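You operate a simulated robot arm through the tools that you are given. There is no shell and no other tool. Be economical: measure what you need, move in short steps, check, and stop when the job is done.

You are at the controls of a simulated robot arm. One attempt, no reset.

Task
Shut the trap drain and wipe up the drip stain on the air bench.
Fine: use the wiping pad, put it back in the pad tray, main air valve open after the drain is shut. What is to be rubbed or washed off counts as gone when no trace of it is left.

The check looks at the end state, three seconds after you hand in, the way a careful person would. Anything else that was tipped, shoved, dropped, spilled or broken makes it a failure.

Robot
A 7-joint arm with a two-finger parallel gripper on a trunk, on a base that drives. Base frame: it is fixed to the floor where the robot stands at the start and does not move with it; the origin is under the middle of the robot, x ahead of it, y to its left, z up; the surface under the hand at the start is at about z = 0.85. Readings come in m, degrees, newtons and seconds.
Its first joint turns from -166.0 to 166.0 degrees. Places, roughly: drip stain [0.6, 0.1, 0.9]; main air valve [0.7, -0.1, 1.4]; pad tray [0.5, 0.4, 0.9]; trap drain [0.7, 0, 1.1]. Payload 1.57 kg.
The TCP is the grasp point between the finger pads, 0.03 m short of the fingertips. In the tool frame z runs along the fingers and y along their closing line. The gripper opens to 0.11 m. The fingers are 0.024 m wide and 0.012 m thick; the gripper's body (0.048 by 0.112 m) begins 0.078 m behind the TCP.
Orientation is that of the tool frame in the base frame, as [roll, pitch, yaw] about the fixed x, y, z axes, in that order (R = Rz(yaw) Ry(pitch) Rx(roll)). With the fingers straight down and closing along the base's y, the tool's x points along the base's -x, its y along +y and its z along -z.

Tools
- The arm moves only by the tool drive_tool. Its argument "deltas" is a list of rows, each a list of 7 numbers: the shift along the tool's x, y, z in m, then the turn, a rotation vector about the tool's x, y, z in degrees, then the finger opening in m, from 0 to 0.11. In form: [[x, y, z, ax, ay, az, fingers], ...]. A call has 1 to 8 rows; each row is the pose to reach, as a shift and turn from the pose commanded when the call began, along the tool's axes at that moment. A row lasts 0.2 s, in which the tool goes at most 0.05 m and 8.6 degrees; a call with a longer step from one row to the next is refused whole, and so is a gripper value outside its range. Where a pose cannot be reached the arm comes as near as it can. A force on the tool above 40 N (or 10 N above the force at the start of the call, whichever is more), or a blocked arm, ends the call early, and 0.2 s more pass. Each finger travels about 0.108 m/s and halts on what it meets, pressing with about 37 N; the grip force reading is that of the motor and also rises with nothing between the fingers. The clock runs only during rows and for 0.2 s after the last one: add rows that repeat a pose to give the fingers time. The reply holds the time, the measured pose of the TCP, the force on the tool along the base axes, the opening and the grip force, in the units named above and with some noise, with the torque about the TCP (base axes, N m) and any sound that the robot's microphone picked up.
- Cameras (640 x 400 px; columns grow to the right, rows downward): "scene" is now at [0.4653, 0.1369, 1.5121]; the picture's right is [-0.87, -0.50, 0.00], its down [-0.40, 0.69, -0.61] and it looks along [0.30, -0.53, -0.80] (base axes); focal length 214 px, centre (320, 200). "wrist" rides on the gripper at [0.07, 0.016, -0.141] in the tool frame; the picture's right is [-0.23, 0.97, 0.00], its down [-0.85, -0.20, -0.48] and it looks along [-0.47, -0.11, 0.88] (tool axes); focal length 222 px, centre (320, 200). There is no depth. A picture from a camera that has moved, and an enlarged one, comes with that camera's place and axes in the base frame and with its lens.
- camera(camera): a new picture of that camera. No time passes.
- raise_lower(by): slides the trunk up (or, below 0, down) by that many m; the arm and the scene camera ride with it, the base frame stays. It gives what a move gives, with no picture.
- base_move(legs): drives the robot by 1 to 6 legs, each [ahead, left, turn to the left] in m, m and degrees, along the robot's own axes; the way and the turn of a leg run together, so that a leg with both is an arc; at most 1.5 m and 180 degrees a leg. The arm and the cameras ride along, it lands a little off, and it stops where it bumps. It gives what a move gives.
- pan_tilt(pan, tilt): turns the head with the scene camera to pan (to the left, within 103 degrees either way) and tilt (down, from -29 to 69), counted from straight ahead of the robot. It gives what a move gives.
- close_up(camera, box): a new picture of the part [left, top, right, bottom] of that camera's present view, enlarged. No time passes.
- finish_job(): hands the job in; it is judged then, once.

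Work in short steps. Places have to be worked out from the pictures, the camera data and where the tool is seen: move nearer, look again, correct. Check each grasp and each placing, and mend what went wrong. You have 120 turns and 82 pictures in all, those below and enlarged ones among them. Open the gripper and draw the arm clear of the work before you hand the job in, unless the task says otherwise; then end with one line.

The tools are called after "Call:" as a command line: name --pt "numbers of a row" for each row, then --argument value for the rest, lists and objects as JSON in quotes. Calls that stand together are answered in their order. drive_tool: Moves the arm, as the interface text tells. Its arguments: {"type":"object","properties":{"deltas":{"type":"array"}},"required":["deltas"]} The other tools are called the same way: raise_lower (by) slides the trunk up or down; base_move (legs) drives the base; pan_tilt (pan, tilt) turns the head that bears the scene camera; camera (camera) takes a picture; close_up (camera, box) takes an enlarged picture of a part of a camera's view; finish_job () hands the job in.

At the start:

```text
t: 0.0
position: [0.5129, -0.0413, 1.4792]
tcp_rot: [179.5, -0.3, -179.7]
contact_force: [-0.1, 0.7, 0.3]
moment: [-0.03, -0.05, -0.07]
gripper_width: 0.1099
finger_force: 0.0
trunk travel left (down, up): [-0.575, 0.035]
robot x, y, heading: [-0.0025, -0.0014, -0.2]
head pan, tilt: [-60.2, 52.8]
```

scene: 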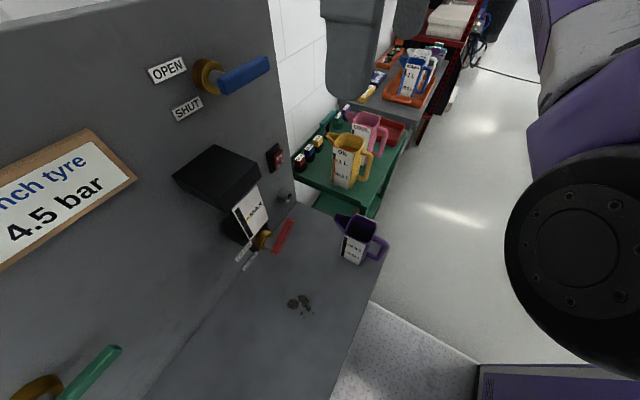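
wrist: 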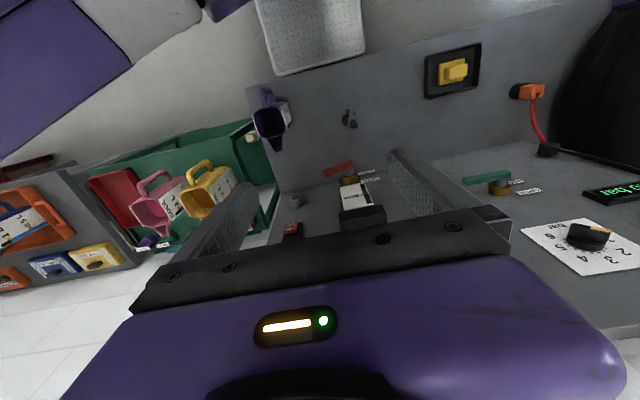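

The first pictures show a back panel with valves, the bench, the stain and the pad tray. I'll turn the head towards the front to see the whole layout.

Call:
pan_tilt --pan 0 --tilt 40

Call:
camera --camera "scene"

Call:
close_up --camera "wrist" --box '[240, 30, 560, 230]'

```text
t: 1.3
position: [0.5127, -0.0418, 1.4792]
tcp_rot: [179.5, -0.2, -179.7]
contact_force: [0.1, 1.0, -0.4]
moment: [-0.04, 0.04, 0.03]
gripper_width: 0.1099
finger_force: 0.1
trunk travel left (down, up): [-0.575, 0.035]
robot x, y, heading: [-0.0002, 0.0001, -0.1]
head pan, tilt: [0.0, 40.0]
```

```text
79 pictures are left
camera scene: at [0.5133, 0.2014, 1.5299], right [0.0, -1.0, 0.0], down [-0.64, 0.0, -0.77], along [0.77, 0.0, -0.64], focal length 214 px, centre (320, 200)
```

scene: 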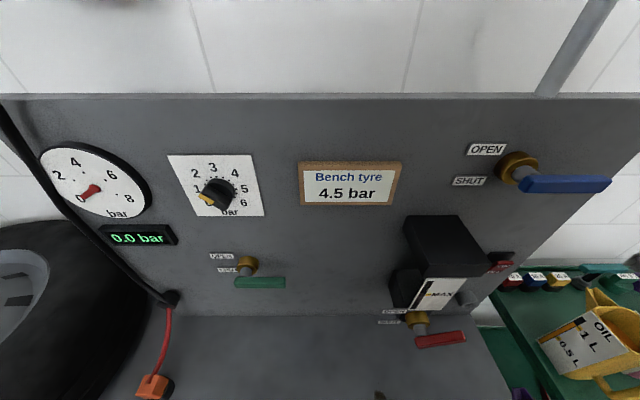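

```text
2.00 times, centred on (400, 130) of wrist
camera zoom: at [0.4451, -0.0275, 1.6206], right [0.22, 0.97, 0.01], down [0.86, -0.2, 0.47], along [0.46, -0.1, -0.88], focal length 444 px, centre (160, 340)
```

zoom: 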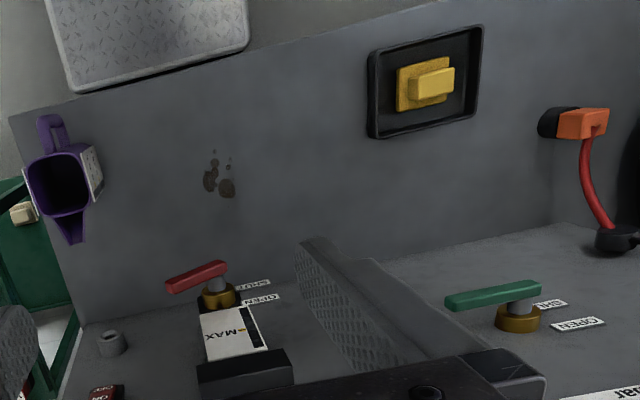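

The panel carries the main air valve (blue), drain (red) and bench outlet (green). I'll enlarge the labels and look down at the bench.

Call:
close_up --camera "scene" --box '[360, 200, 520, 360]'

Call:
close_up --camera "scene" --box '[440, 120, 640, 220]'

Call:
pan_tilt --pan 0 --tilt 69

Call:
camera --camera "scene"

```text
2.50 times, centred on (440, 280) of scene
camera zoom: at [0.5133, 0.2014, 1.5299], right [0.0, -1.0, 0.0], down [-0.64, 0.0, -0.77], along [0.77, 0.0, -0.64], focal length 536 px, centre (20, 0)
```

zoom: 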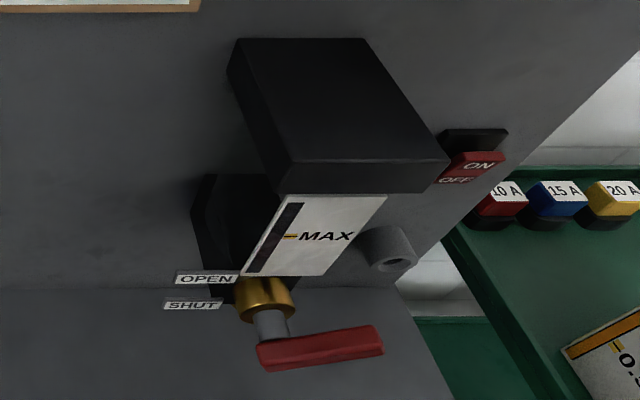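

```text
3.20 times, centred on (540, 170) of scene
camera zoom: at [0.5133, 0.2014, 1.5299], right [0.0, -1.0, 0.0], down [-0.64, 0.0, -0.77], along [0.77, 0.0, -0.64], focal length 686 px, centre (-384, 296)
```

zoom: 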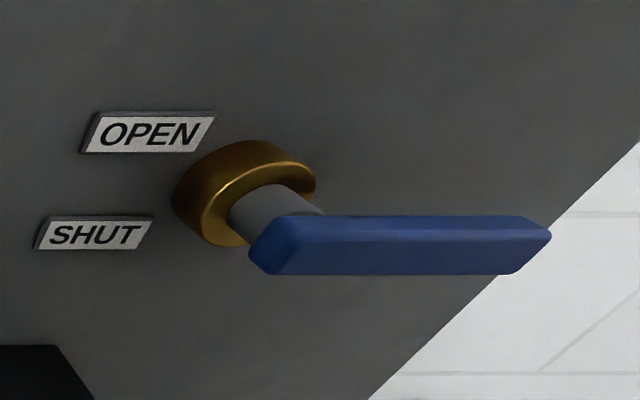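

```text
t: 2.2
position: [0.5147, -0.0412, 1.4782]
tcp_rot: [179.5, -0.3, -179.6]
contact_force: [2.1, 0.8, 0.4]
moment: [0.01, 0.01, 0.02]
gripper_width: 0.1101
finger_force: 0.1
trunk travel left (down, up): [-0.575, 0.035]
robot x, y, heading: [0.0017, -0.0037, 0.2]
head pan, tilt: [0.0, 68.8]
```

```text
75 pictures are left
camera scene: at [0.4843, 0.2015, 1.4938], right [0.0, -1.0, 0.0], down [-0.93, 0.0, -0.36], along [0.36, 0.0, -0.93], focal length 214 px, centre (320, 200)
```

scene: 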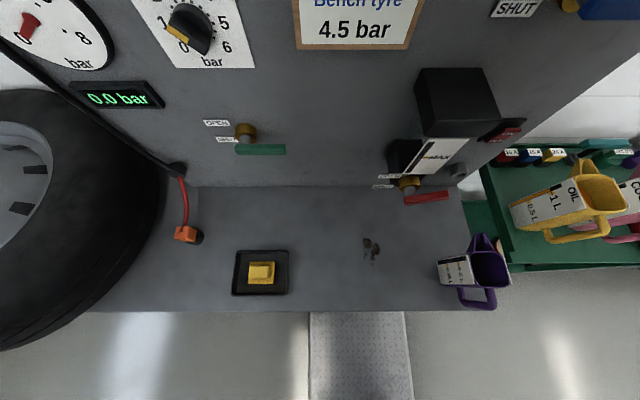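

Panel is at about x≈0.78 and the bench spans x 0.41–0.78, with the pad in its tray near (0.5, 0.38). I need frontal views of the handles to tell which way they turn, so I'll lower the trunk and look level.

Call:
raise_lower --by -0.3

Call:
pan_tilt --pan -15 --tilt 5

Call:
camera --camera "scene"

Call:
camera --camera "wrist"

```text
t: 5.2
position: [0.5137, -0.0427, 1.1781]
tcp_rot: [179.5, -0.2, -179.8]
contact_force: [1.0, 0.8, -0.6]
moment: [-0.03, -0.01, 0.01]
gripper_width: 0.1102
finger_force: 0.0
trunk travel left (down, up): [-0.275, 0.335]
robot x, y, heading: [0.0018, 0.0027, 0.0]
head pan, tilt: [0.0, 68.8]
```

```text
t: 6.6
position: [0.5145, -0.0425, 1.1792]
tcp_rot: [179.5, -0.2, -179.7]
contact_force: [0.3, -0.6, 0.3]
moment: [-0.01, 0.04, 0.0]
gripper_width: 0.1099
finger_force: 0.0
trunk travel left (down, up): [-0.275, 0.335]
robot x, y, heading: [-0.0005, -0.002, 0.3]
head pan, tilt: [-15.0, 5.0]
```

```text
74 pictures are left
camera scene: at [0.5171, 0.1777, 1.2856], right [-0.26, -0.97, 0.0], down [-0.09, 0.02, -1.0], along [0.96, -0.26, -0.09], focal length 214 px, centre (320, 200)
```

scene: 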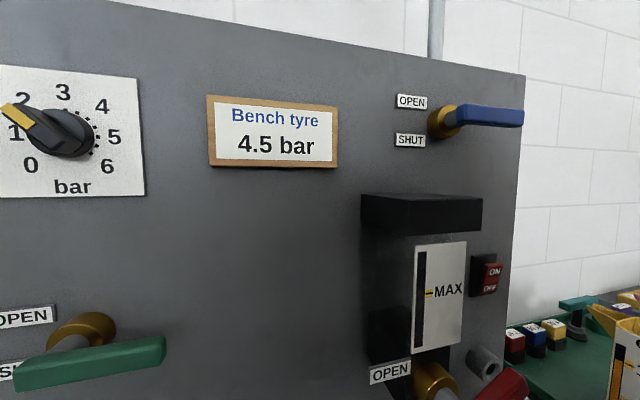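

```text
73 pictures are left
camera wrist: at [0.4451, -0.0275, 1.3206], right [0.22, 0.97, 0.01], down [0.86, -0.2, 0.47], along [0.46, -0.1, -0.88], focal length 222 px, centre (320, 200)
```

wrist: 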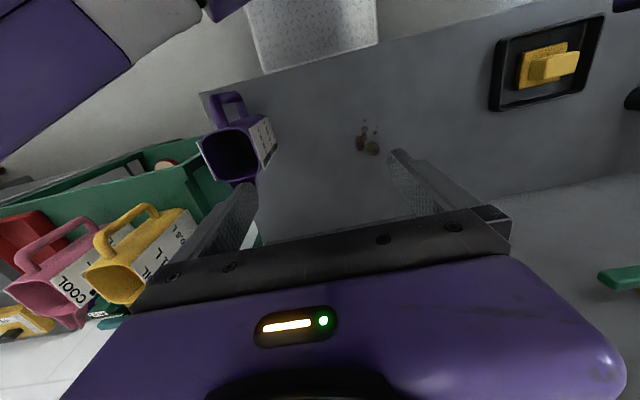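

I'll lower the trunk further and look straight at the drain and its labels.

Call:
raise_lower --by -0.2

Call:
pan_tilt --pan -30 --tilt 0

Call:
camera --camera "scene"

```text
t: 8.7
position: [0.5141, -0.0427, 0.9787]
tcp_rot: [179.6, -0.3, -179.7]
contact_force: [0.2, -0.4, 0.1]
moment: [-0.01, -0.01, 0.01]
gripper_width: 0.11
finger_force: 0.1
trunk travel left (down, up): [-0.075, 0.535]
robot x, y, heading: [-0.0014, 0.0006, 0.1]
head pan, tilt: [-15.0, 5.0]
```

```text
t: 9.5
position: [0.5127, -0.042, 0.9792]
tcp_rot: [179.4, -0.1, -179.7]
contact_force: [-0.3, -0.2, 0.0]
moment: [0.02, -0.02, -0.02]
gripper_width: 0.1099
finger_force: 0.0
trunk travel left (down, up): [-0.075, 0.535]
robot x, y, heading: [-0.0028, 0.0012, -0.0]
head pan, tilt: [-30.0, 0.0]
```

```text
72 pictures are left
camera scene: at [0.5063, 0.1565, 1.0936], right [-0.5, -0.87, 0.0], down [0.0, 0.0, -1.0], along [0.87, -0.5, 0.0], focal length 214 px, centre (320, 200)
```

scene: 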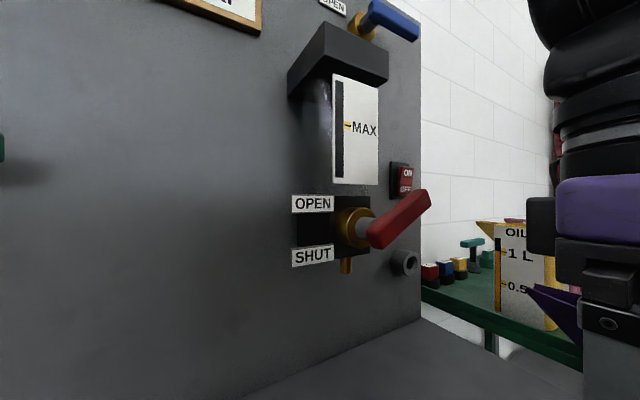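

The red handle is tilted up about 25°, while blue and green are level. I'll zoom to see detail of the drain and the switch.

Call:
close_up --camera "scene" --box '[280, 170, 440, 290]'

Call:
pan_tilt --pan -30 --tilt -28

Call:
close_up --camera "scene" --box '[260, 60, 460, 220]'

```text
3.33 times, centred on (360, 230) of scene
camera zoom: at [0.5063, 0.1565, 1.0936], right [-0.5, -0.87, 0.0], down [0.0, 0.0, -1.0], along [0.87, -0.5, 0.0], focal length 715 px, centre (187, 100)
```

zoom: 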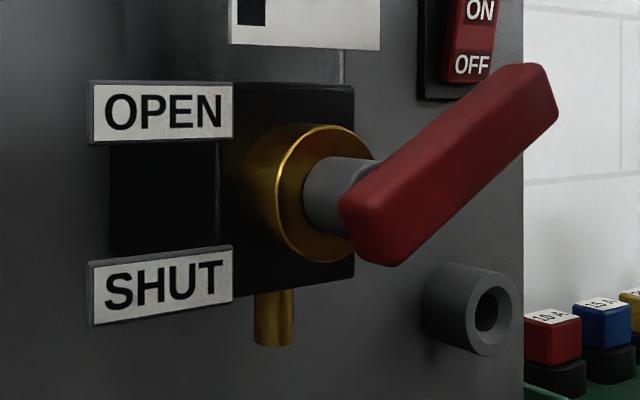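

```text
t: 10.4
position: [0.514, -0.0421, 0.9791]
tcp_rot: [179.4, -0.3, -179.6]
contact_force: [0.5, 0.2, 0.2]
moment: [0.0, 0.0, -0.01]
gripper_width: 0.1103
finger_force: 0.0
trunk travel left (down, up): [-0.075, 0.535]
robot x, y, heading: [0.0047, -0.0019, 0.1]
head pan, tilt: [-30.0, -28.0]
```

```text
2.50 times, centred on (360, 140) of scene
camera zoom: at [0.487, 0.1676, 1.1329], right [-0.5, -0.87, 0.0], down [0.41, -0.23, -0.88], along [0.77, -0.44, 0.47], focal length 536 px, centre (220, 350)
```

zoom: 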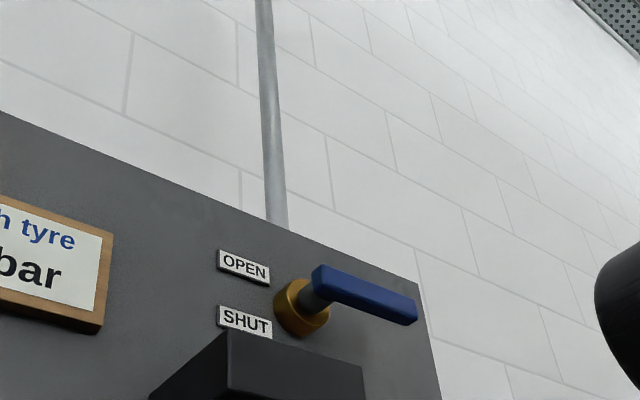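

Drain looks cracked open with the handle raised (~25°), outlet nipple beneath; blue is level. I'll raise the trunk and pitch the tool to point at the panel so a closed fingertip can push the handles.

Call:
raise_lower --by 0.2

Call:
drive_tool --pt "0.02 0 0 0 -8 0 0.08" --pt "0.04 0 0 0 -16 0 0.05" --pt "0.06 0 0 0 -24 0 0.02" --pt "0.08 0 0 0 -32 0 0" --pt "0.1 0 0 0 -40 0 0" --pt "0.1 0 0 0 -48 0 0" --pt "0.1 0 0 0 -54 0 0"

Call:
drive_tool --pt "0 0 0 0 -8 0 0" --pt "0 0 0 0 -16 0 0" --pt "0 0 0 0 -24 0 0" --pt "0 0 0 0 -32 0 0" --pt "0 0 0 0 -36 0 0"

Call:
pan_tilt --pan -30 --tilt 35

Call:
camera --camera "scene"

Call:
camera --camera "wrist"

```text
t: 12.6
position: [0.5137, -0.041, 1.1781]
tcp_rot: [179.4, -0.2, -179.7]
contact_force: [-0.5, 0.5, -0.5]
moment: [-0.01, -0.02, 0.0]
gripper_width: 0.1098
finger_force: 0.0
trunk travel left (down, up): [-0.275, 0.335]
robot x, y, heading: [0.0004, 0.0032, -0.1]
head pan, tilt: [-30.0, -28.0]
```

```text
t: 13.1
position: [0.4996, -0.0426, 1.1815]
tcp_rot: [179.0, 7.9, 178.8]
contact_force: [35.8, -3.2, -4.5]
moment: [0.49, 4.52, 0.01]
gripper_width: 0.0503
finger_force: 0.0
trunk travel left (down, up): [-0.275, 0.335]
robot x, y, heading: [0.0021, -0.002, -0.0]
head pan, tilt: [-30.0, -28.0]
stopped in row 2: the force on the tool passed its limit at 187 N (the readings are from after the stop); the commanded pose is now the measured one
```

```text
t: 13.3
position: [0.5025, -0.0419, 1.1826]
tcp_rot: [178.7, 8.3, 178.5]
contact_force: [11.4, -2.2, -1.7]
moment: [0.3, 1.41, 0.11]
gripper_width: 0.0005
finger_force: 0.8
trunk travel left (down, up): [-0.275, 0.335]
robot x, y, heading: [0.0007, -0.0002, 0.0]
head pan, tilt: [-30.0, -28.0]
stopped in row 1: the force on the tool passed its limit at 82 N (the readings are from after the stop); the commanded pose is now the measured one
```

```text
t: 14.6
position: [0.5017, -0.0428, 1.1816]
tcp_rot: [178.7, 8.2, 178.5]
contact_force: [24.8, 0.3, -1.1]
moment: [-0.08, 3.39, -0.35]
gripper_width: 0.0001
finger_force: 21.5
trunk travel left (down, up): [-0.275, 0.335]
robot x, y, heading: [-0.005, -0.0035, -0.3]
head pan, tilt: [-30.0, 35.0]
```

```text
69 pictures are left
camera scene: at [0.5045, 0.1574, 1.2375], right [-0.5, -0.87, 0.0], down [-0.5, 0.29, -0.82], along [0.71, -0.41, -0.57], focal length 214 px, centre (320, 200)
```

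scene: 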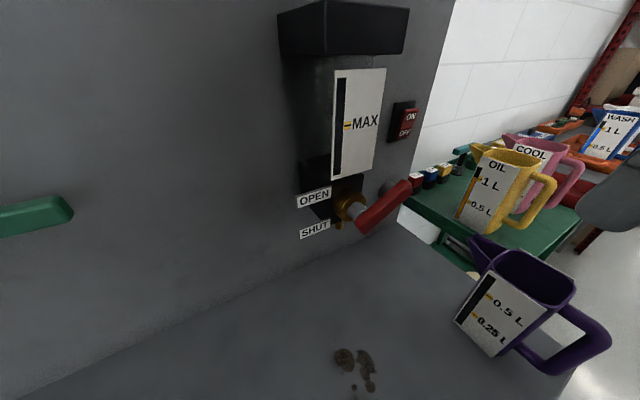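

```text
68 pictures are left
camera wrist: at [0.4138, -0.0276, 1.3128], right [0.25, 0.97, 0.05], down [0.77, -0.23, 0.59], along [0.59, -0.1, -0.8], focal length 222 px, centre (320, 200)
```

wrist: 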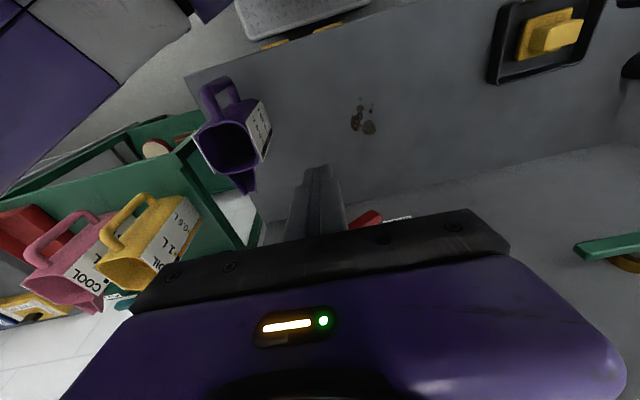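

Something behind the wrist blocked it (force +x on the tool), likely the robot's own body. I'll first ease forward, then look at the arm.

Call:
drive_tool --pt "-0.02 0 0 0 0 0 0" --pt "-0.03 0 0 0 0 0 0"

Call:
pan_tilt --pan -100 --tilt 20

Call:
camera --camera "scene"

```text
t: 15.2
position: [0.5305, -0.0445, 1.1874]
tcp_rot: [178.7, 8.3, 178.6]
contact_force: [-0.1, 0.0, 0.0]
moment: [0.02, -0.01, 0.01]
gripper_width: 0.0
finger_force: 21.2
trunk travel left (down, up): [-0.275, 0.335]
robot x, y, heading: [0.0032, -0.001, -0.0]
head pan, tilt: [-30.0, 35.0]
```

```text
t: 16.6
position: [0.5315, -0.043, 1.1879]
tcp_rot: [178.7, 8.3, 178.6]
contact_force: [0.5, -0.6, 0.1]
moment: [0.02, -0.04, 0.01]
gripper_width: 0.0001
finger_force: 22.0
trunk travel left (down, up): [-0.275, 0.335]
robot x, y, heading: [0.0005, 0.0019, -0.2]
head pan, tilt: [-100.0, 20.0]
```

```text
67 pictures are left
camera scene: at [0.4121, 0.1097, 1.2613], right [-0.98, 0.17, 0.0], down [0.06, 0.34, -0.94], along [-0.16, -0.93, -0.34], focal length 214 px, centre (320, 200)
```

scene: 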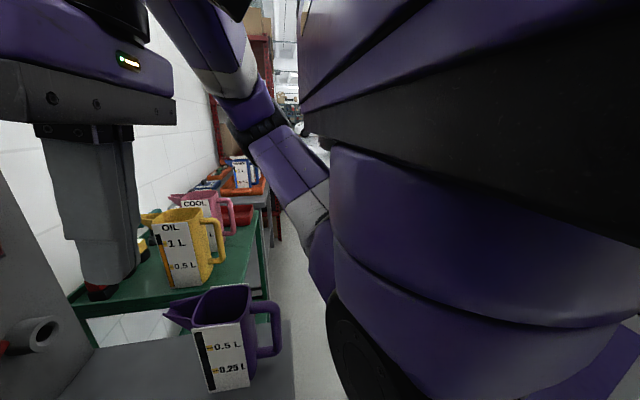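

The robot's bulky torso is right behind the wrist. I'll back the base off 0.25 m to give the arm room before re-orienting the tool.

Call:
base_move --legs '[[-0.25, 0, 0]]'

Call:
drive_tool --pt "-0.04 0 0 0 -8 0 0" --pt "-0.08 0 0 0 -16 0 0" --pt "-0.12 0 0 0 -24 0 0" --pt "-0.16 0 0 0 -32 0 0" --pt "-0.2 0 0 0 -40 0 0" --pt "-0.22 0 0 0 -44 0 0"

```text
t: 18.5
position: [0.2811, -0.0441, 1.1865]
tcp_rot: [178.7, 8.3, 178.5]
contact_force: [0.2, 0.4, 0.2]
moment: [-0.01, -0.02, 0.02]
gripper_width: 0.0
finger_force: 21.3
trunk travel left (down, up): [-0.275, 0.335]
robot x, y, heading: [-0.2493, 0.0025, -0.0]
head pan, tilt: [-100.0, 20.0]
```

```text
t: 19.9
position: [0.4997, -0.0481, 1.2182]
tcp_rot: [178.0, 52.4, 177.0]
contact_force: [-0.4, -1.1, 0.3]
moment: [0.03, -0.02, 0.03]
gripper_width: 0.0002
finger_force: 21.4
trunk travel left (down, up): [-0.275, 0.335]
robot x, y, heading: [-0.247, 0.0017, 0.2]
head pan, tilt: [-100.0, 20.0]
```

That worked freely. I continue the pitch to horizontal, keeping position, then look.

Call:
drive_tool --pt "0 0 0 0 -8 0 0" --pt "0 0 0 0 -16 0 0" --pt "0 0 0 0 -24 0 0" --pt "0 0 0 0 -32 0 0" --pt "0 0 0 0 -37 0 0"

Call:
pan_tilt --pan -20 --tilt 20

Call:
camera --camera "scene"

Call:
camera --camera "wrist"

```text
t: 21.1
position: [0.5382, -0.0602, 1.2437]
tcp_rot: [119.0, 88.6, 117.7]
contact_force: [-1.1, 0.2, -1.0]
moment: [-0.01, -0.02, -0.05]
gripper_width: 0.0
finger_force: 20.7
out of reach, approached as far as the arm can: row 3, 4, 5
trunk travel left (down, up): [-0.275, 0.335]
robot x, y, heading: [-0.2515, -0.0036, -0.1]
head pan, tilt: [-100.0, 20.0]
```

```text
t: 22.6
position: [0.5385, -0.0622, 1.2431]
tcp_rot: [124.2, 88.4, 122.9]
contact_force: [0.1, 0.1, 0.7]
moment: [0.01, 0.02, -0.01]
gripper_width: 0.0
finger_force: 21.2
trunk travel left (down, up): [-0.275, 0.335]
robot x, y, heading: [-0.2501, 0.0003, 0.1]
head pan, tilt: [-20.0, 20.0]
```

```text
66 pictures are left
camera scene: at [0.2672, 0.1692, 1.2613], right [-0.34, -0.94, 0.0], down [-0.32, 0.12, -0.94], along [0.88, -0.32, -0.34], focal length 214 px, centre (320, 200)
```

scene: 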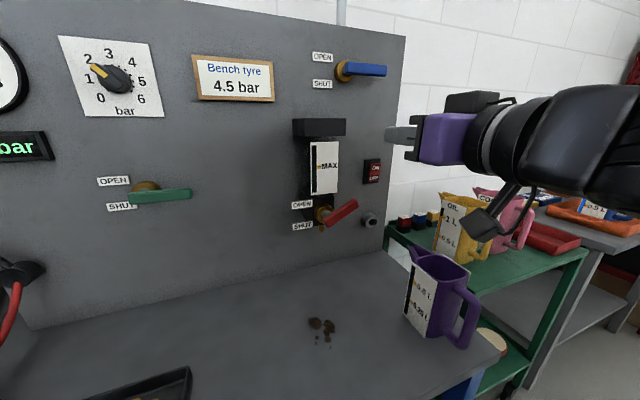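

```text
65 pictures are left
camera wrist: at [0.3977, -0.0405, 1.1764], right [0.03, 0.97, 0.25], down [-0.47, -0.21, 0.86], along [0.88, -0.14, 0.45], focal length 222 px, centre (320, 200)
```

wrist: 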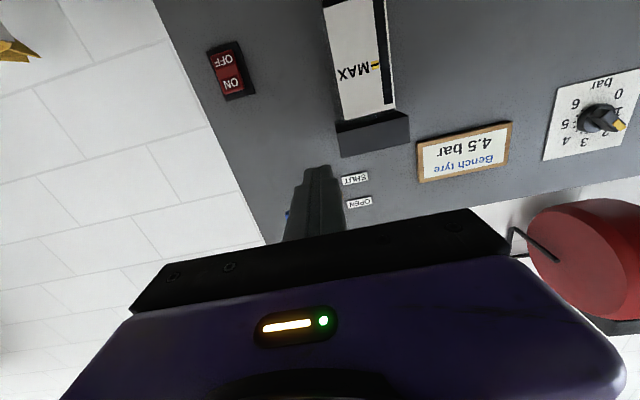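

The tool now points at the panel. I'll lower to z≈1.15 and shift to y≈-0.045, then advance over the red handle.

Call:
drive_tool --pt "0.03 0.005 0 0 0 0 0" --pt "0.06 0.012 0 0 0 0 0" --pt "0.09 0.018 0 0 0 0 0" --pt "0.09 0.018 0.04 0 0 0 0" --pt "0.09 0.018 0.07 0 0 0 0"

Call:
camera --camera "scene"

Call:
camera --camera "wrist"

```text
t: 23.8
position: [0.5751, -0.0448, 1.1657]
tcp_rot: [119.2, 88.6, 118.0]
contact_force: [-0.2, -0.1, -0.6]
moment: [0.02, -0.01, -0.01]
gripper_width: 0.0
finger_force: 21.1
out of reach, approached as far as the arm can: row 1, 2, 3, 4, 5
trunk travel left (down, up): [-0.275, 0.335]
robot x, y, heading: [-0.2486, -0.0002, -0.0]
head pan, tilt: [-20.0, 20.0]
```

```text
64 pictures are left
camera scene: at [0.2671, 0.1693, 1.2613], right [-0.34, -0.94, 0.0], down [-0.32, 0.12, -0.94], along [0.88, -0.32, -0.34], focal length 214 px, centre (320, 200)
```

scene: 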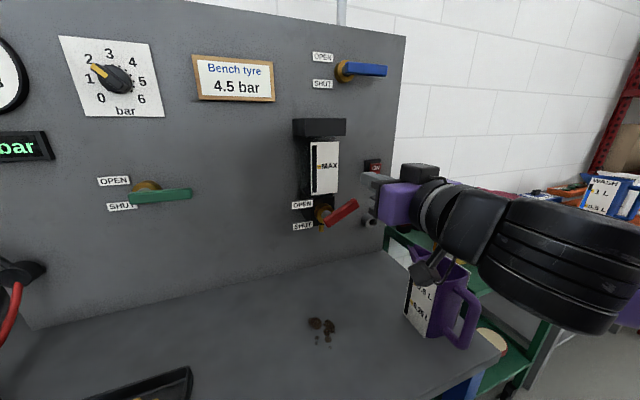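

```text
63 pictures are left
camera wrist: at [0.4346, -0.0239, 1.0979], right [0.03, 0.97, 0.25], down [-0.47, -0.21, 0.86], along [0.88, -0.14, 0.45], focal length 222 px, centre (320, 200)
```

wrist: 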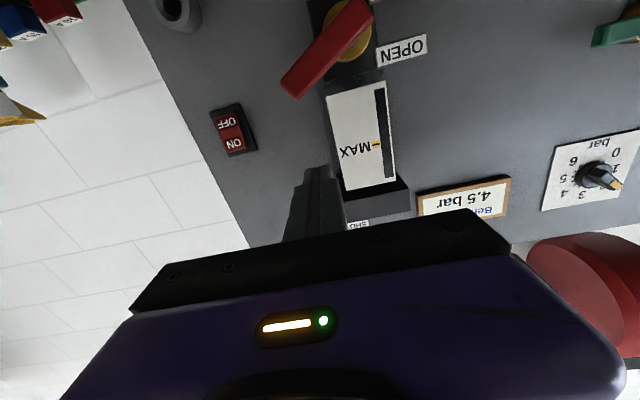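

The forearm hangs low near the purple jug and reach is limited, so I'll raise the trunk and bring the tool back down so the arm comes from above.

Call:
raise_lower --by 0.3

Call:
drive_tool --pt "0.04 0 -0.01 0 0 0 0" --pt "0.08 0 -0.01 0 0 0 0" --pt "0.12 0 -0.01 0 0 0 0" --pt "0.16 0 -0.01 0 0 0 0" --pt "0.2 0 -0.01 0 0 0 0" --pt "0.24 0 -0.01 0 0 0 0" --pt "0.28 0 -0.01 0 0 0 0" --pt "0.3 0 -0.01 0 0 0 0"

Call:
pan_tilt --pan -25 --tilt 45

Call:
camera --camera "scene"

```text
t: 26.8
position: [0.5753, -0.0461, 1.465]
tcp_rot: [119.5, 88.6, 118.0]
contact_force: [-0.7, 0.0, 0.8]
moment: [0.02, -0.01, 0.01]
gripper_width: 0.0
finger_force: 21.3
trunk travel left (down, up): [-0.575, 0.035]
robot x, y, heading: [-0.2486, -0.0003, 0.2]
head pan, tilt: [-20.0, 20.0]
```

```text
t: 28.6
position: [0.5202, -0.0955, 1.2108]
tcp_rot: [105.3, 88.4, 106.2]
contact_force: [0.3, -0.2, -0.2]
moment: [-0.01, -0.02, 0.01]
gripper_width: 0.0
finger_force: 21.2
out of reach, approached as far as the arm can: row 1, 2, 3, 4, 5, 6, 7, 8
trunk travel left (down, up): [-0.575, 0.035]
robot x, y, heading: [-0.2462, 0.0008, -0.3]
head pan, tilt: [-20.0, 20.0]
```

```text
t: 29.5
position: [0.5207, -0.0956, 1.2105]
tcp_rot: [110.4, 88.6, 111.3]
contact_force: [0.4, 0.6, -0.5]
moment: [0.05, -0.01, 0.0]
gripper_width: 0.0001
finger_force: 21.3
trunk travel left (down, up): [-0.575, 0.035]
robot x, y, heading: [-0.2477, -0.0013, -0.1]
head pan, tilt: [-25.0, 45.0]
```

```text
62 pictures are left
camera scene: at [0.2534, 0.1668, 1.5227], right [-0.42, -0.91, 0.0], down [-0.64, 0.3, -0.71], along [0.64, -0.3, -0.71], focal length 214 px, centre (320, 200)
```

scene: 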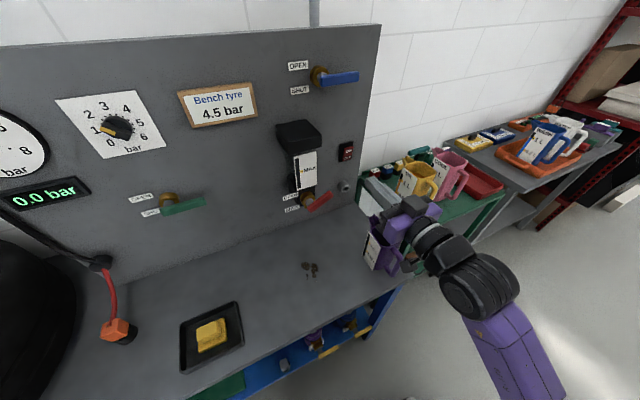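

At full 90° pitch the arm is at its limit; 52° was comfortable. I'll pitch back by 37° and use that slanted pose.

Call:
drive_tool --pt "0 0 0 0 8 0 0" --pt "0 0 0 0 16 0 0" --pt "0 0 0 0 24 0 0" --pt "0 0 0 0 32 0 0" --pt "0 0 0 0 37 0 0"

Call:
camera --camera "scene"

```text
t: 30.7
position: [0.5168, -0.0954, 1.2081]
tcp_rot: [178.0, 52.0, 177.1]
contact_force: [-0.4, -0.1, -1.5]
moment: [-0.01, 0.04, -0.02]
gripper_width: 0.0003
finger_force: 21.1
out of reach, approached as far as the arm can: row 2, 3, 4
trunk travel left (down, up): [-0.575, 0.035]
robot x, y, heading: [-0.2498, -0.0007, 0.1]
head pan, tilt: [-25.0, 45.0]
```

```text
61 pictures are left
camera scene: at [0.2533, 0.1675, 1.5225], right [-0.42, -0.91, 0.0], down [-0.64, 0.3, -0.71], along [0.64, -0.3, -0.71], focal length 214 px, centre (320, 200)
```

scene: 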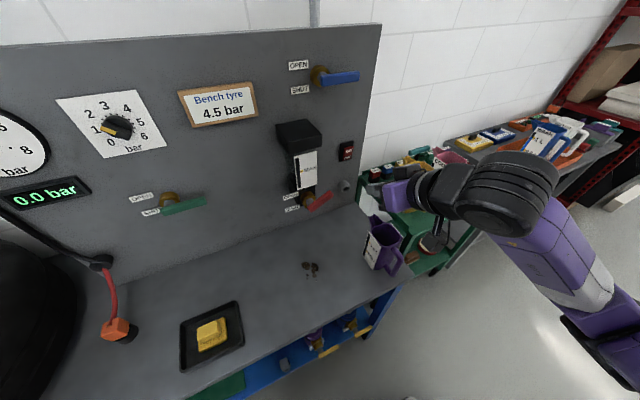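

Now I move the fingertip to just above the red handle's outer end, at about (0.645, -0.042, 1.15).

Call:
drive_tool --pt "-0.008 0.013 0.033 0 0 0 0" --pt "-0.016 0.026 0.066 0 0 0 0" --pt "-0.024 0.04 0.1 0 0 0 0" --pt "-0.033 0.053 0.137 0 0 0 0"

Call:
close_up --camera "scene" --box '[260, 100, 460, 260]'

Call:
camera --camera "wrist"

```text
t: 31.7
position: [0.6451, -0.0442, 1.149]
tcp_rot: [178.0, 52.4, 177.1]
contact_force: [-0.4, 0.4, -0.7]
moment: [0.02, -0.02, 0.03]
gripper_width: 0.0004
finger_force: 21.1
trunk travel left (down, up): [-0.575, 0.035]
robot x, y, heading: [-0.2485, -0.0021, -0.3]
head pan, tilt: [-25.0, 45.0]
```

```text
2.50 times, centred on (360, 180) of scene
camera zoom: at [0.2531, 0.1665, 1.5227], right [-0.42, -0.91, 0.0], down [-0.64, 0.3, -0.71], along [0.64, -0.3, -0.71], focal length 536 px, centre (220, 250)
```

zoom: 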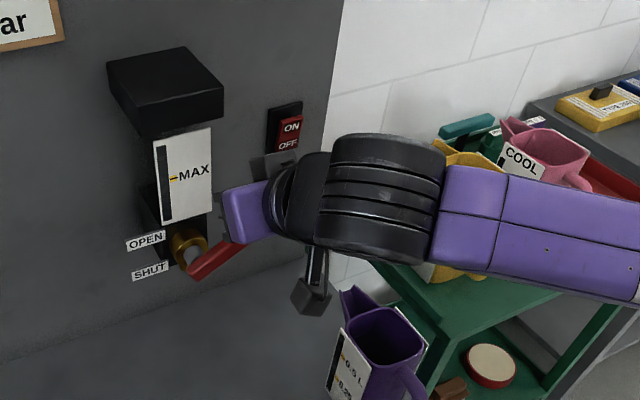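

```text
59 pictures are left
camera wrist: at [0.4924, -0.0253, 1.1816], right [0.16, 0.97, 0.2], down [0.14, -0.22, 0.96], along [0.98, -0.13, -0.17], focal length 222 px, centre (320, 200)
```

wrist: 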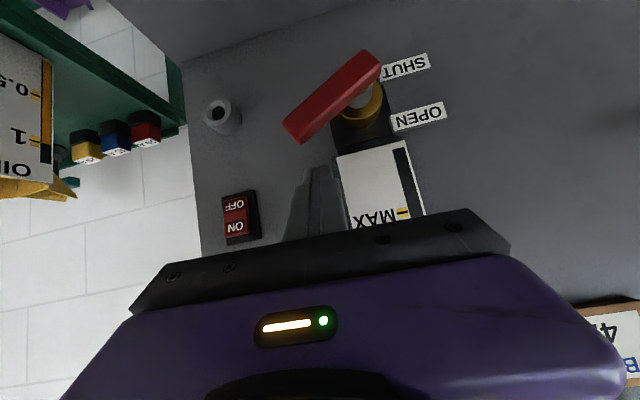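

Finger is above the handle. Press straight down in small steps, watching force.

Call:
drive_tool --pt "0.008 0 0.006 0 0 0 0" --pt "0.016 0 0.0123 0 0 0 0" --pt "0.0236 0 0.0185 0 0 0 0" --pt "0.0315 0 0.0246 0 0 0 0"

Call:
camera --camera "wrist"

```text
t: 32.7
position: [0.6435, -0.0423, 1.1118]
tcp_rot: [178.0, 52.2, 177.1]
contact_force: [0.7, -1.3, 0.9]
moment: [-0.03, -0.04, 0.03]
gripper_width: 0.0001
finger_force: 21.4
trunk travel left (down, up): [-0.575, 0.035]
robot x, y, heading: [-0.2476, 0.0039, -0.0]
head pan, tilt: [-25.0, 45.0]
```

```text
58 pictures are left
camera wrist: at [0.4916, -0.0242, 1.143], right [0.16, 0.97, 0.2], down [0.14, -0.22, 0.96], along [0.98, -0.13, -0.17], focal length 222 px, centre (320, 200)
```

wrist: 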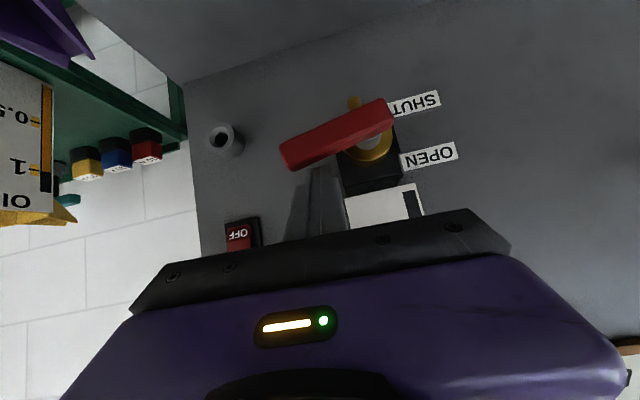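

The handle turns easily and is now about 12° above level. Continue down.

Call:
drive_tool --pt "0.008 0 0.006 0 0 0 0" --pt "0.016 0 0.0123 0 0 0 0" --pt "0.0236 0 0.0185 0 0 0 0"

Call:
camera --camera "wrist"

```text
t: 33.4
position: [0.6505, -0.0443, 1.0954]
tcp_rot: [177.9, 53.7, 177.0]
contact_force: [6.0, 0.8, 7.1]
moment: [0.01, -0.16, 0.01]
gripper_width: 0.0002
finger_force: 21.2
trunk travel left (down, up): [-0.575, 0.035]
robot x, y, heading: [-0.2486, 0.0003, 0.0]
head pan, tilt: [-25.0, 45.0]
stopped in row 3: the force on the tool passed its limit at 48 N (the readings are from after the stop); the commanded pose is now the measured one
```

```text
57 pictures are left
camera wrist: at [0.4962, -0.0246, 1.1246], right [0.15, 0.97, 0.2], down [0.12, -0.22, 0.97], along [0.98, -0.13, -0.15], focal length 222 px, centre (320, 200)
```

wrist: 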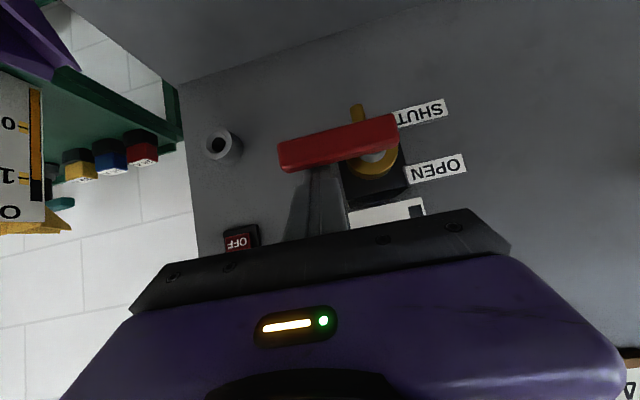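

The drain handle is now level against its stop, parallel to the labels: shut. From two views I put the blue handle at x≈0.73, y from -0.06 to -0.157, z≈1.373; I retreat up and right, then check.

Call:
drive_tool --pt "-0.024 0 -0.03 0 0 0 0" --pt "-0.048 -0.02 -0.06 0 0 0 0" --pt "-0.072 -0.045 -0.09 0 0 0 0" --pt "-0.096 -0.07 -0.12 0 0 0 0" --pt "-0.12 -0.09 -0.15 0 0 0 0"

Call:
base_move --legs '[[0.06, 0, 0]]'

Call:
pan_tilt --pan -30 --tilt 25

Call:
camera --camera "scene"

Call:
camera --camera "wrist"

```text
t: 34.6
position: [0.5981, -0.1356, 1.2808]
tcp_rot: [177.9, 53.5, 177.2]
contact_force: [-0.1, -0.9, 0.7]
moment: [0.0, 0.0, -0.01]
gripper_width: 0.0
finger_force: 21.1
trunk travel left (down, up): [-0.575, 0.035]
robot x, y, heading: [-0.2432, -0.0027, 0.1]
head pan, tilt: [-25.0, 45.0]
```

```text
t: 35.6
position: [0.6586, -0.1369, 1.28]
tcp_rot: [177.9, 53.4, 177.0]
contact_force: [0.3, 0.3, 0.0]
moment: [0.04, -0.02, 0.01]
gripper_width: 0.0
finger_force: 21.0
trunk travel left (down, up): [-0.575, 0.035]
robot x, y, heading: [-0.1887, -0.0018, -0.2]
head pan, tilt: [-25.0, 45.0]
```

```text
t: 36.4
position: [0.6586, -0.1371, 1.2803]
tcp_rot: [177.9, 53.3, 177.2]
contact_force: [-0.7, 0.7, 0.2]
moment: [0.0, -0.04, 0.01]
gripper_width: 0.0001
finger_force: 20.8
trunk travel left (down, up): [-0.575, 0.035]
robot x, y, heading: [-0.1916, 0.0006, -0.1]
head pan, tilt: [-30.0, 25.0]
```

```text
56 pictures are left
camera scene: at [0.3193, 0.1546, 1.5531], right [-0.5, -0.87, 0.0], down [-0.37, 0.21, -0.91], along [0.78, -0.45, -0.42], focal length 214 px, centre (320, 200)
```

scene: 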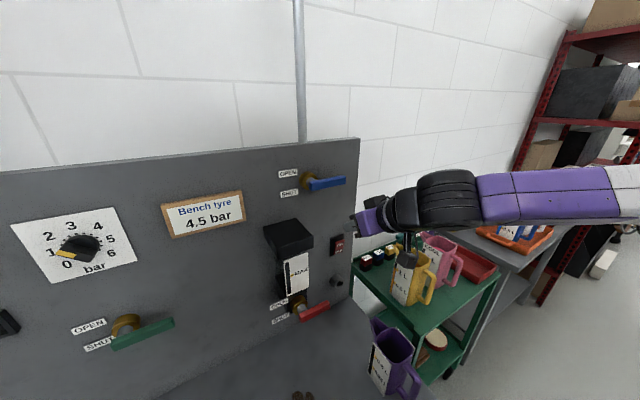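

```text
55 pictures are left
camera wrist: at [0.5049, -0.1181, 1.3087], right [0.16, 0.97, 0.2], down [0.12, -0.22, 0.97], along [0.98, -0.13, -0.15], focal length 222 px, centre (320, 200)
```

wrist: 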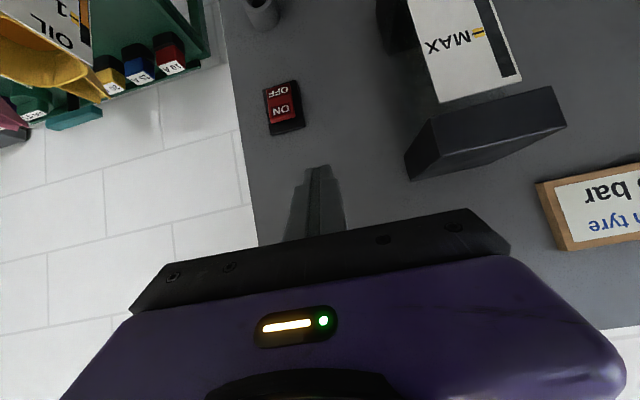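

Blue handle estimate confirmed (x≈0.73, z≈1.367). I advance under it and rise to first contact.

Call:
drive_tool --pt "-0.018 0.005 0.024 0 0 0 0" --pt "-0.036 0.01 0.048 0 0 0 0" --pt "-0.056 0.01 0.033 0 0 0 0" --pt "-0.076 0.01 0.018 0 0 0 0" --pt "-0.088 0.01 0.009 0 0 0 0"

Call:
close_up --camera "scene" --box '[250, 140, 410, 260]'

```text
t: 37.6
position: [0.7194, -0.1277, 1.3462]
tcp_rot: [177.8, 53.4, 177.0]
contact_force: [0.1, 0.8, 0.0]
moment: [-0.01, 0.02, -0.02]
gripper_width: 0.0
finger_force: 21.2
trunk travel left (down, up): [-0.575, 0.035]
robot x, y, heading: [-0.186, -0.0021, -0.2]
head pan, tilt: [-30.0, 25.0]
```

```text
3.33 times, centred on (330, 200) of scene
camera zoom: at [0.3194, 0.1545, 1.5532], right [-0.5, -0.87, 0.0], down [-0.37, 0.21, -0.91], along [0.78, -0.45, -0.42], focal length 715 px, centre (287, 200)
```

zoom: 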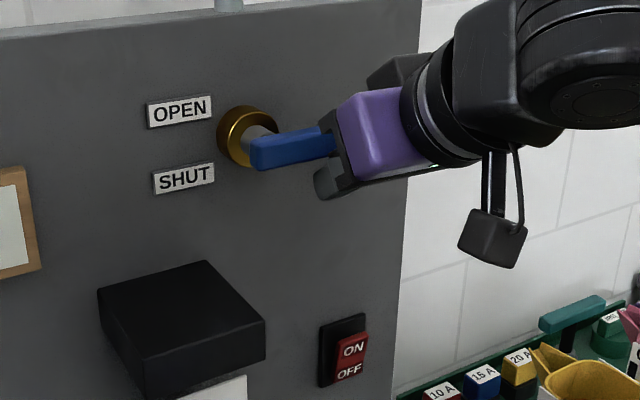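

The finger is just beneath the handle's outer half. Push upward along an arc in small steps.

Call:
drive_tool --pt "-0.008 0.001 -0.006 0 0 0 0" --pt "-0.016 0.002 -0.012 0 0 0 0" --pt "-0.024 0.004 -0.018 0 0 0 0" --pt "-0.032 0.007 -0.024 0 0 0 0"

Call:
close_up --camera "scene" --box '[250, 140, 410, 260]'

```text
t: 38.6
position: [0.7186, -0.1229, 1.3811]
tcp_rot: [176.3, 53.1, 175.8]
contact_force: [-3.1, -3.3, 0.3]
moment: [0.0, -0.03, 0.01]
gripper_width: 0.0001
finger_force: 21.0
trunk travel left (down, up): [-0.575, 0.035]
robot x, y, heading: [-0.1904, 0.0027, 0.2]
head pan, tilt: [-30.0, 25.0]
```

```text
3.33 times, centred on (330, 200) of scene
camera zoom: at [0.3191, 0.1543, 1.5533], right [-0.5, -0.87, 0.0], down [-0.37, 0.21, -0.91], along [0.78, -0.45, -0.42], focal length 715 px, centre (287, 200)
```

zoom: 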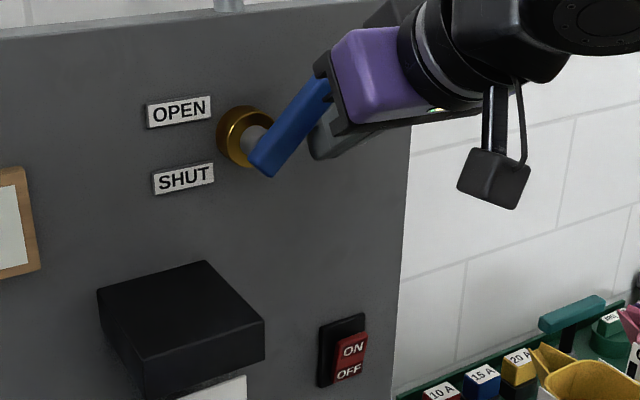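

The handle is turning, about 40° up. Continue along the arc, up and to the left.

Call:
drive_tool --pt "-0.005 0.006 -0.004 0 0 0 0" --pt "-0.01 0.013 -0.007 0 0 0 0" --pt "-0.014 0.02 -0.01 0 0 0 0" --pt "-0.017 0.027 -0.012 0 0 0 0"

Call:
close_up --camera "scene" --box '[250, 140, 410, 260]'

```text
t: 39.6
position: [0.7179, -0.0998, 1.3947]
tcp_rot: [174.3, 52.4, 173.9]
contact_force: [-0.7, -13.8, -4.2]
moment: [-0.42, 0.12, -0.2]
gripper_width: 0.0
finger_force: 21.3
trunk travel left (down, up): [-0.575, 0.035]
robot x, y, heading: [-0.188, -0.0022, -0.2]
head pan, tilt: [-30.0, 25.0]
```

```text
3.33 times, centred on (330, 200) of scene
camera zoom: at [0.3195, 0.1535, 1.5531], right [-0.5, -0.86, 0.0], down [-0.37, 0.21, -0.91], along [0.78, -0.45, -0.42], focal length 715 px, centre (287, 200)
```

zoom: 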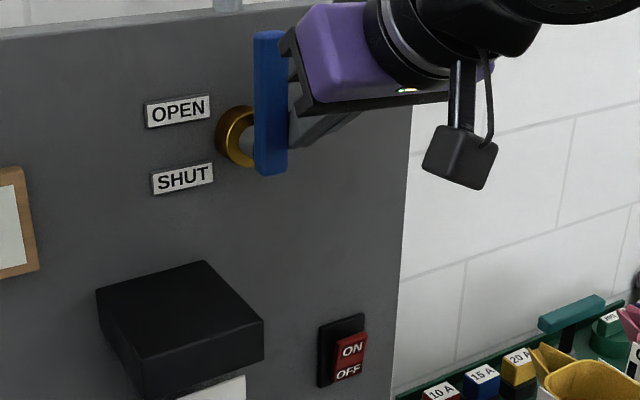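

Handle now upright with resistance (~14 N) — likely the stop. One small extra push to confirm, then look at the gauge and handle.

Call:
drive_tool --pt "0 0.005 0 0 0 0 0" --pt "0 0.01 0 0 0 0 0"

Call:
drive_tool --pt "0 -0.02 0 0 0 0 0" --pt "0.01 -0.04 -0.02 0 0 0 0" --pt "0.025 -0.05 -0.05 0 0 0 0" --pt "0.05 -0.05 -0.085 0 0 0 0" --pt "0.05 -0.05 -0.12 0 0 0 0"

Call:
pan_tilt --pan 0 --tilt 35

Call:
camera --camera "scene"

```text
t: 40.2
position: [0.7192, -0.0989, 1.3945]
tcp_rot: [175.3, 52.2, 173.9]
contact_force: [-4.4, -9.3, 2.4]
moment: [-0.12, 0.05, -0.01]
gripper_width: 0.0
finger_force: 21.5
trunk travel left (down, up): [-0.575, 0.035]
robot x, y, heading: [-0.1922, -0.0008, -0.4]
head pan, tilt: [-30.0, 25.0]
stopped in row 2: the force on the tool passed its limit at 43 N (the readings are from after the stop); the commanded pose is now the measured one
```

```text
t: 40.8
position: [0.7152, -0.0999, 1.3887]
tcp_rot: [175.4, 51.6, 176.9]
contact_force: [1.0, -8.1, -0.6]
moment: [-0.2, 0.01, -0.2]
gripper_width: 0.0002
finger_force: 20.9
trunk travel left (down, up): [-0.575, 0.035]
robot x, y, heading: [-0.1906, -0.0, -0.0]
head pan, tilt: [-30.0, 25.0]
stopped in row 2: the force on the tool passed its limit at 59 N (the readings are from after the stop); the commanded pose is now the measured one
```

```text
t: 41.8
position: [0.7133, -0.099, 1.3875]
tcp_rot: [175.4, 51.6, 177.0]
contact_force: [4.6, -18.4, -3.7]
moment: [-0.46, -0.02, -0.46]
gripper_width: 0.0
finger_force: 21.7
trunk travel left (down, up): [-0.575, 0.035]
robot x, y, heading: [-0.1886, 0.0025, -0.1]
head pan, tilt: [0.0, 35.0]
```

```text
51 pictures are left
camera scene: at [0.3284, 0.1982, 1.5375], right [0.0, -1.0, 0.0], down [-0.57, 0.0, -0.82], along [0.82, 0.0, -0.57], focal length 214 px, centre (320, 200)
```

scene: 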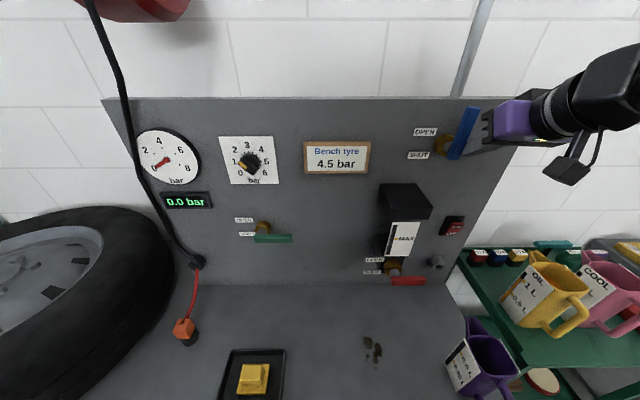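

The handle is upright (open) and drain level (shut), but the retreat was blocked. I'll back straight out along the tool axis in small steps.

Call:
drive_tool --pt "0 -0.004 -0.008 0 0 0 0" --pt "0 -0.008 -0.016 0 0 0 0" --pt "0 -0.012 -0.03 0 0 0 0"

Call:
pan_tilt --pan -45 --tilt 15

Call:
camera --camera "scene"

```text
t: 42.2
position: [0.713, -0.0996, 1.3892]
tcp_rot: [175.5, 51.4, 177.3]
contact_force: [2.0, -8.5, 0.2]
moment: [-0.14, -0.02, -0.19]
gripper_width: 0.0003
finger_force: 20.8
trunk travel left (down, up): [-0.575, 0.035]
robot x, y, heading: [-0.1918, 0.0018, -0.3]
head pan, tilt: [0.0, 35.0]
stopped in row 1: the force on the tool passed its limit at 46 N (the readings are from after the stop); the commanded pose is now the measured one
```

```text
t: 43.3
position: [0.7133, -0.0998, 1.3892]
tcp_rot: [175.4, 51.4, 177.2]
contact_force: [5.6, -18.8, -2.0]
moment: [-0.42, -0.03, -0.46]
gripper_width: 0.0
finger_force: 21.5
trunk travel left (down, up): [-0.575, 0.035]
robot x, y, heading: [-0.1917, -0.0002, -0.0]
head pan, tilt: [-45.0, 15.0]
```

```text
50 pictures are left
camera scene: at [0.3063, 0.1319, 1.5694], right [-0.71, -0.7, 0.0], down [-0.18, 0.18, -0.97], along [0.68, -0.68, -0.26], focal length 214 px, centre (320, 200)
```

scene: 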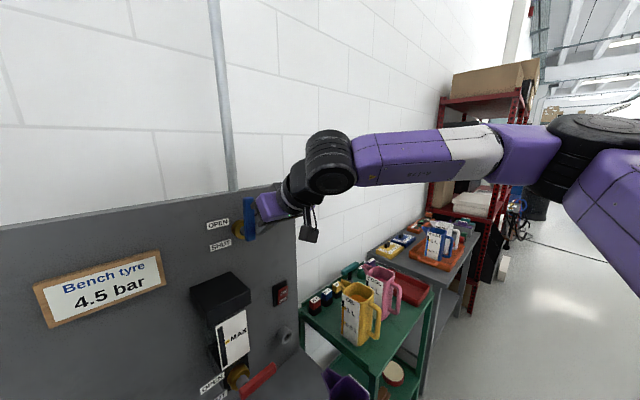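

Nothing visibly catches. I'll test with a tiny pure sideways (-y) move to see how the force responds.

Call:
drive_tool --pt "0 -0.003 0 0 0 0 0"

Call:
close_up --camera "scene" --box '[200, 170, 340, 270]'

Call:
camera --camera "wrist"

```text
t: 43.7
position: [0.7116, -0.0996, 1.3895]
tcp_rot: [175.5, 51.3, 177.6]
contact_force: [2.1, -18.7, 1.1]
moment: [-0.32, -0.04, -0.48]
gripper_width: 0.0
finger_force: 21.1
trunk travel left (down, up): [-0.575, 0.035]
robot x, y, heading: [-0.1909, -0.0002, -0.2]
head pan, tilt: [-45.0, 15.0]
```

```text
4.00 times, centred on (270, 220) of scene
camera zoom: at [0.3059, 0.1319, 1.5696], right [-0.71, -0.7, 0.0], down [-0.18, 0.18, -0.97], along [0.68, -0.69, -0.26], focal length 858 px, centre (520, 120)
```

zoom: 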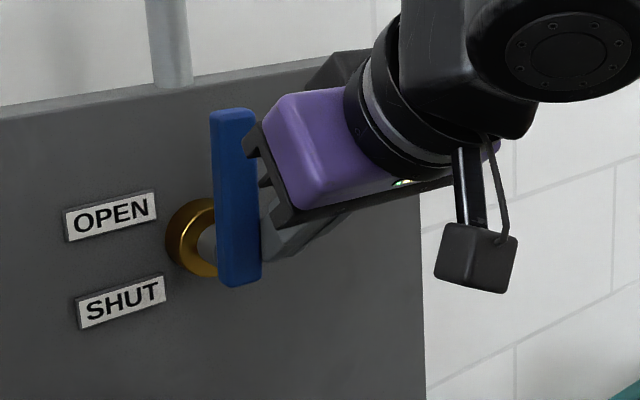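

```text
48 pictures are left
camera wrist: at [0.5596, -0.088, 1.4232], right [0.12, 0.97, 0.23], down [0.16, -0.24, 0.96], along [0.98, -0.08, -0.19], focal length 222 px, centre (320, 200)
```

wrist: 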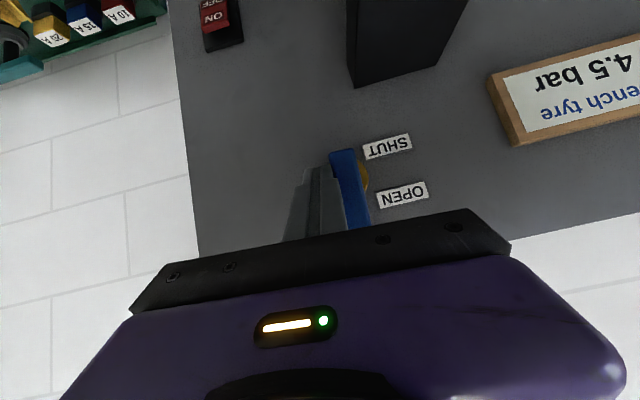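

The finger lies beside the handle, not hooked. I'll try a slow pure -y retreat of 15 mm.

Call:
drive_tool --pt "0 -0.003 0 0 0 0 0" --pt "0 -0.006 0 0 0 0 0" --pt "0 -0.009 0 0 0 0 0" --pt "0 -0.012 0 0 0 0 0" --pt "0 -0.015 0 0 0 0 0"

```text
t: 44.9
position: [0.7144, -0.107, 1.3869]
tcp_rot: [175.1, 51.4, 177.9]
contact_force: [-0.4, 0.2, -0.2]
moment: [-0.03, -0.03, -0.04]
gripper_width: 0.0
finger_force: 21.6
trunk travel left (down, up): [-0.575, 0.035]
robot x, y, heading: [-0.1907, -0.0041, -0.1]
head pan, tilt: [-45.0, 15.0]
```

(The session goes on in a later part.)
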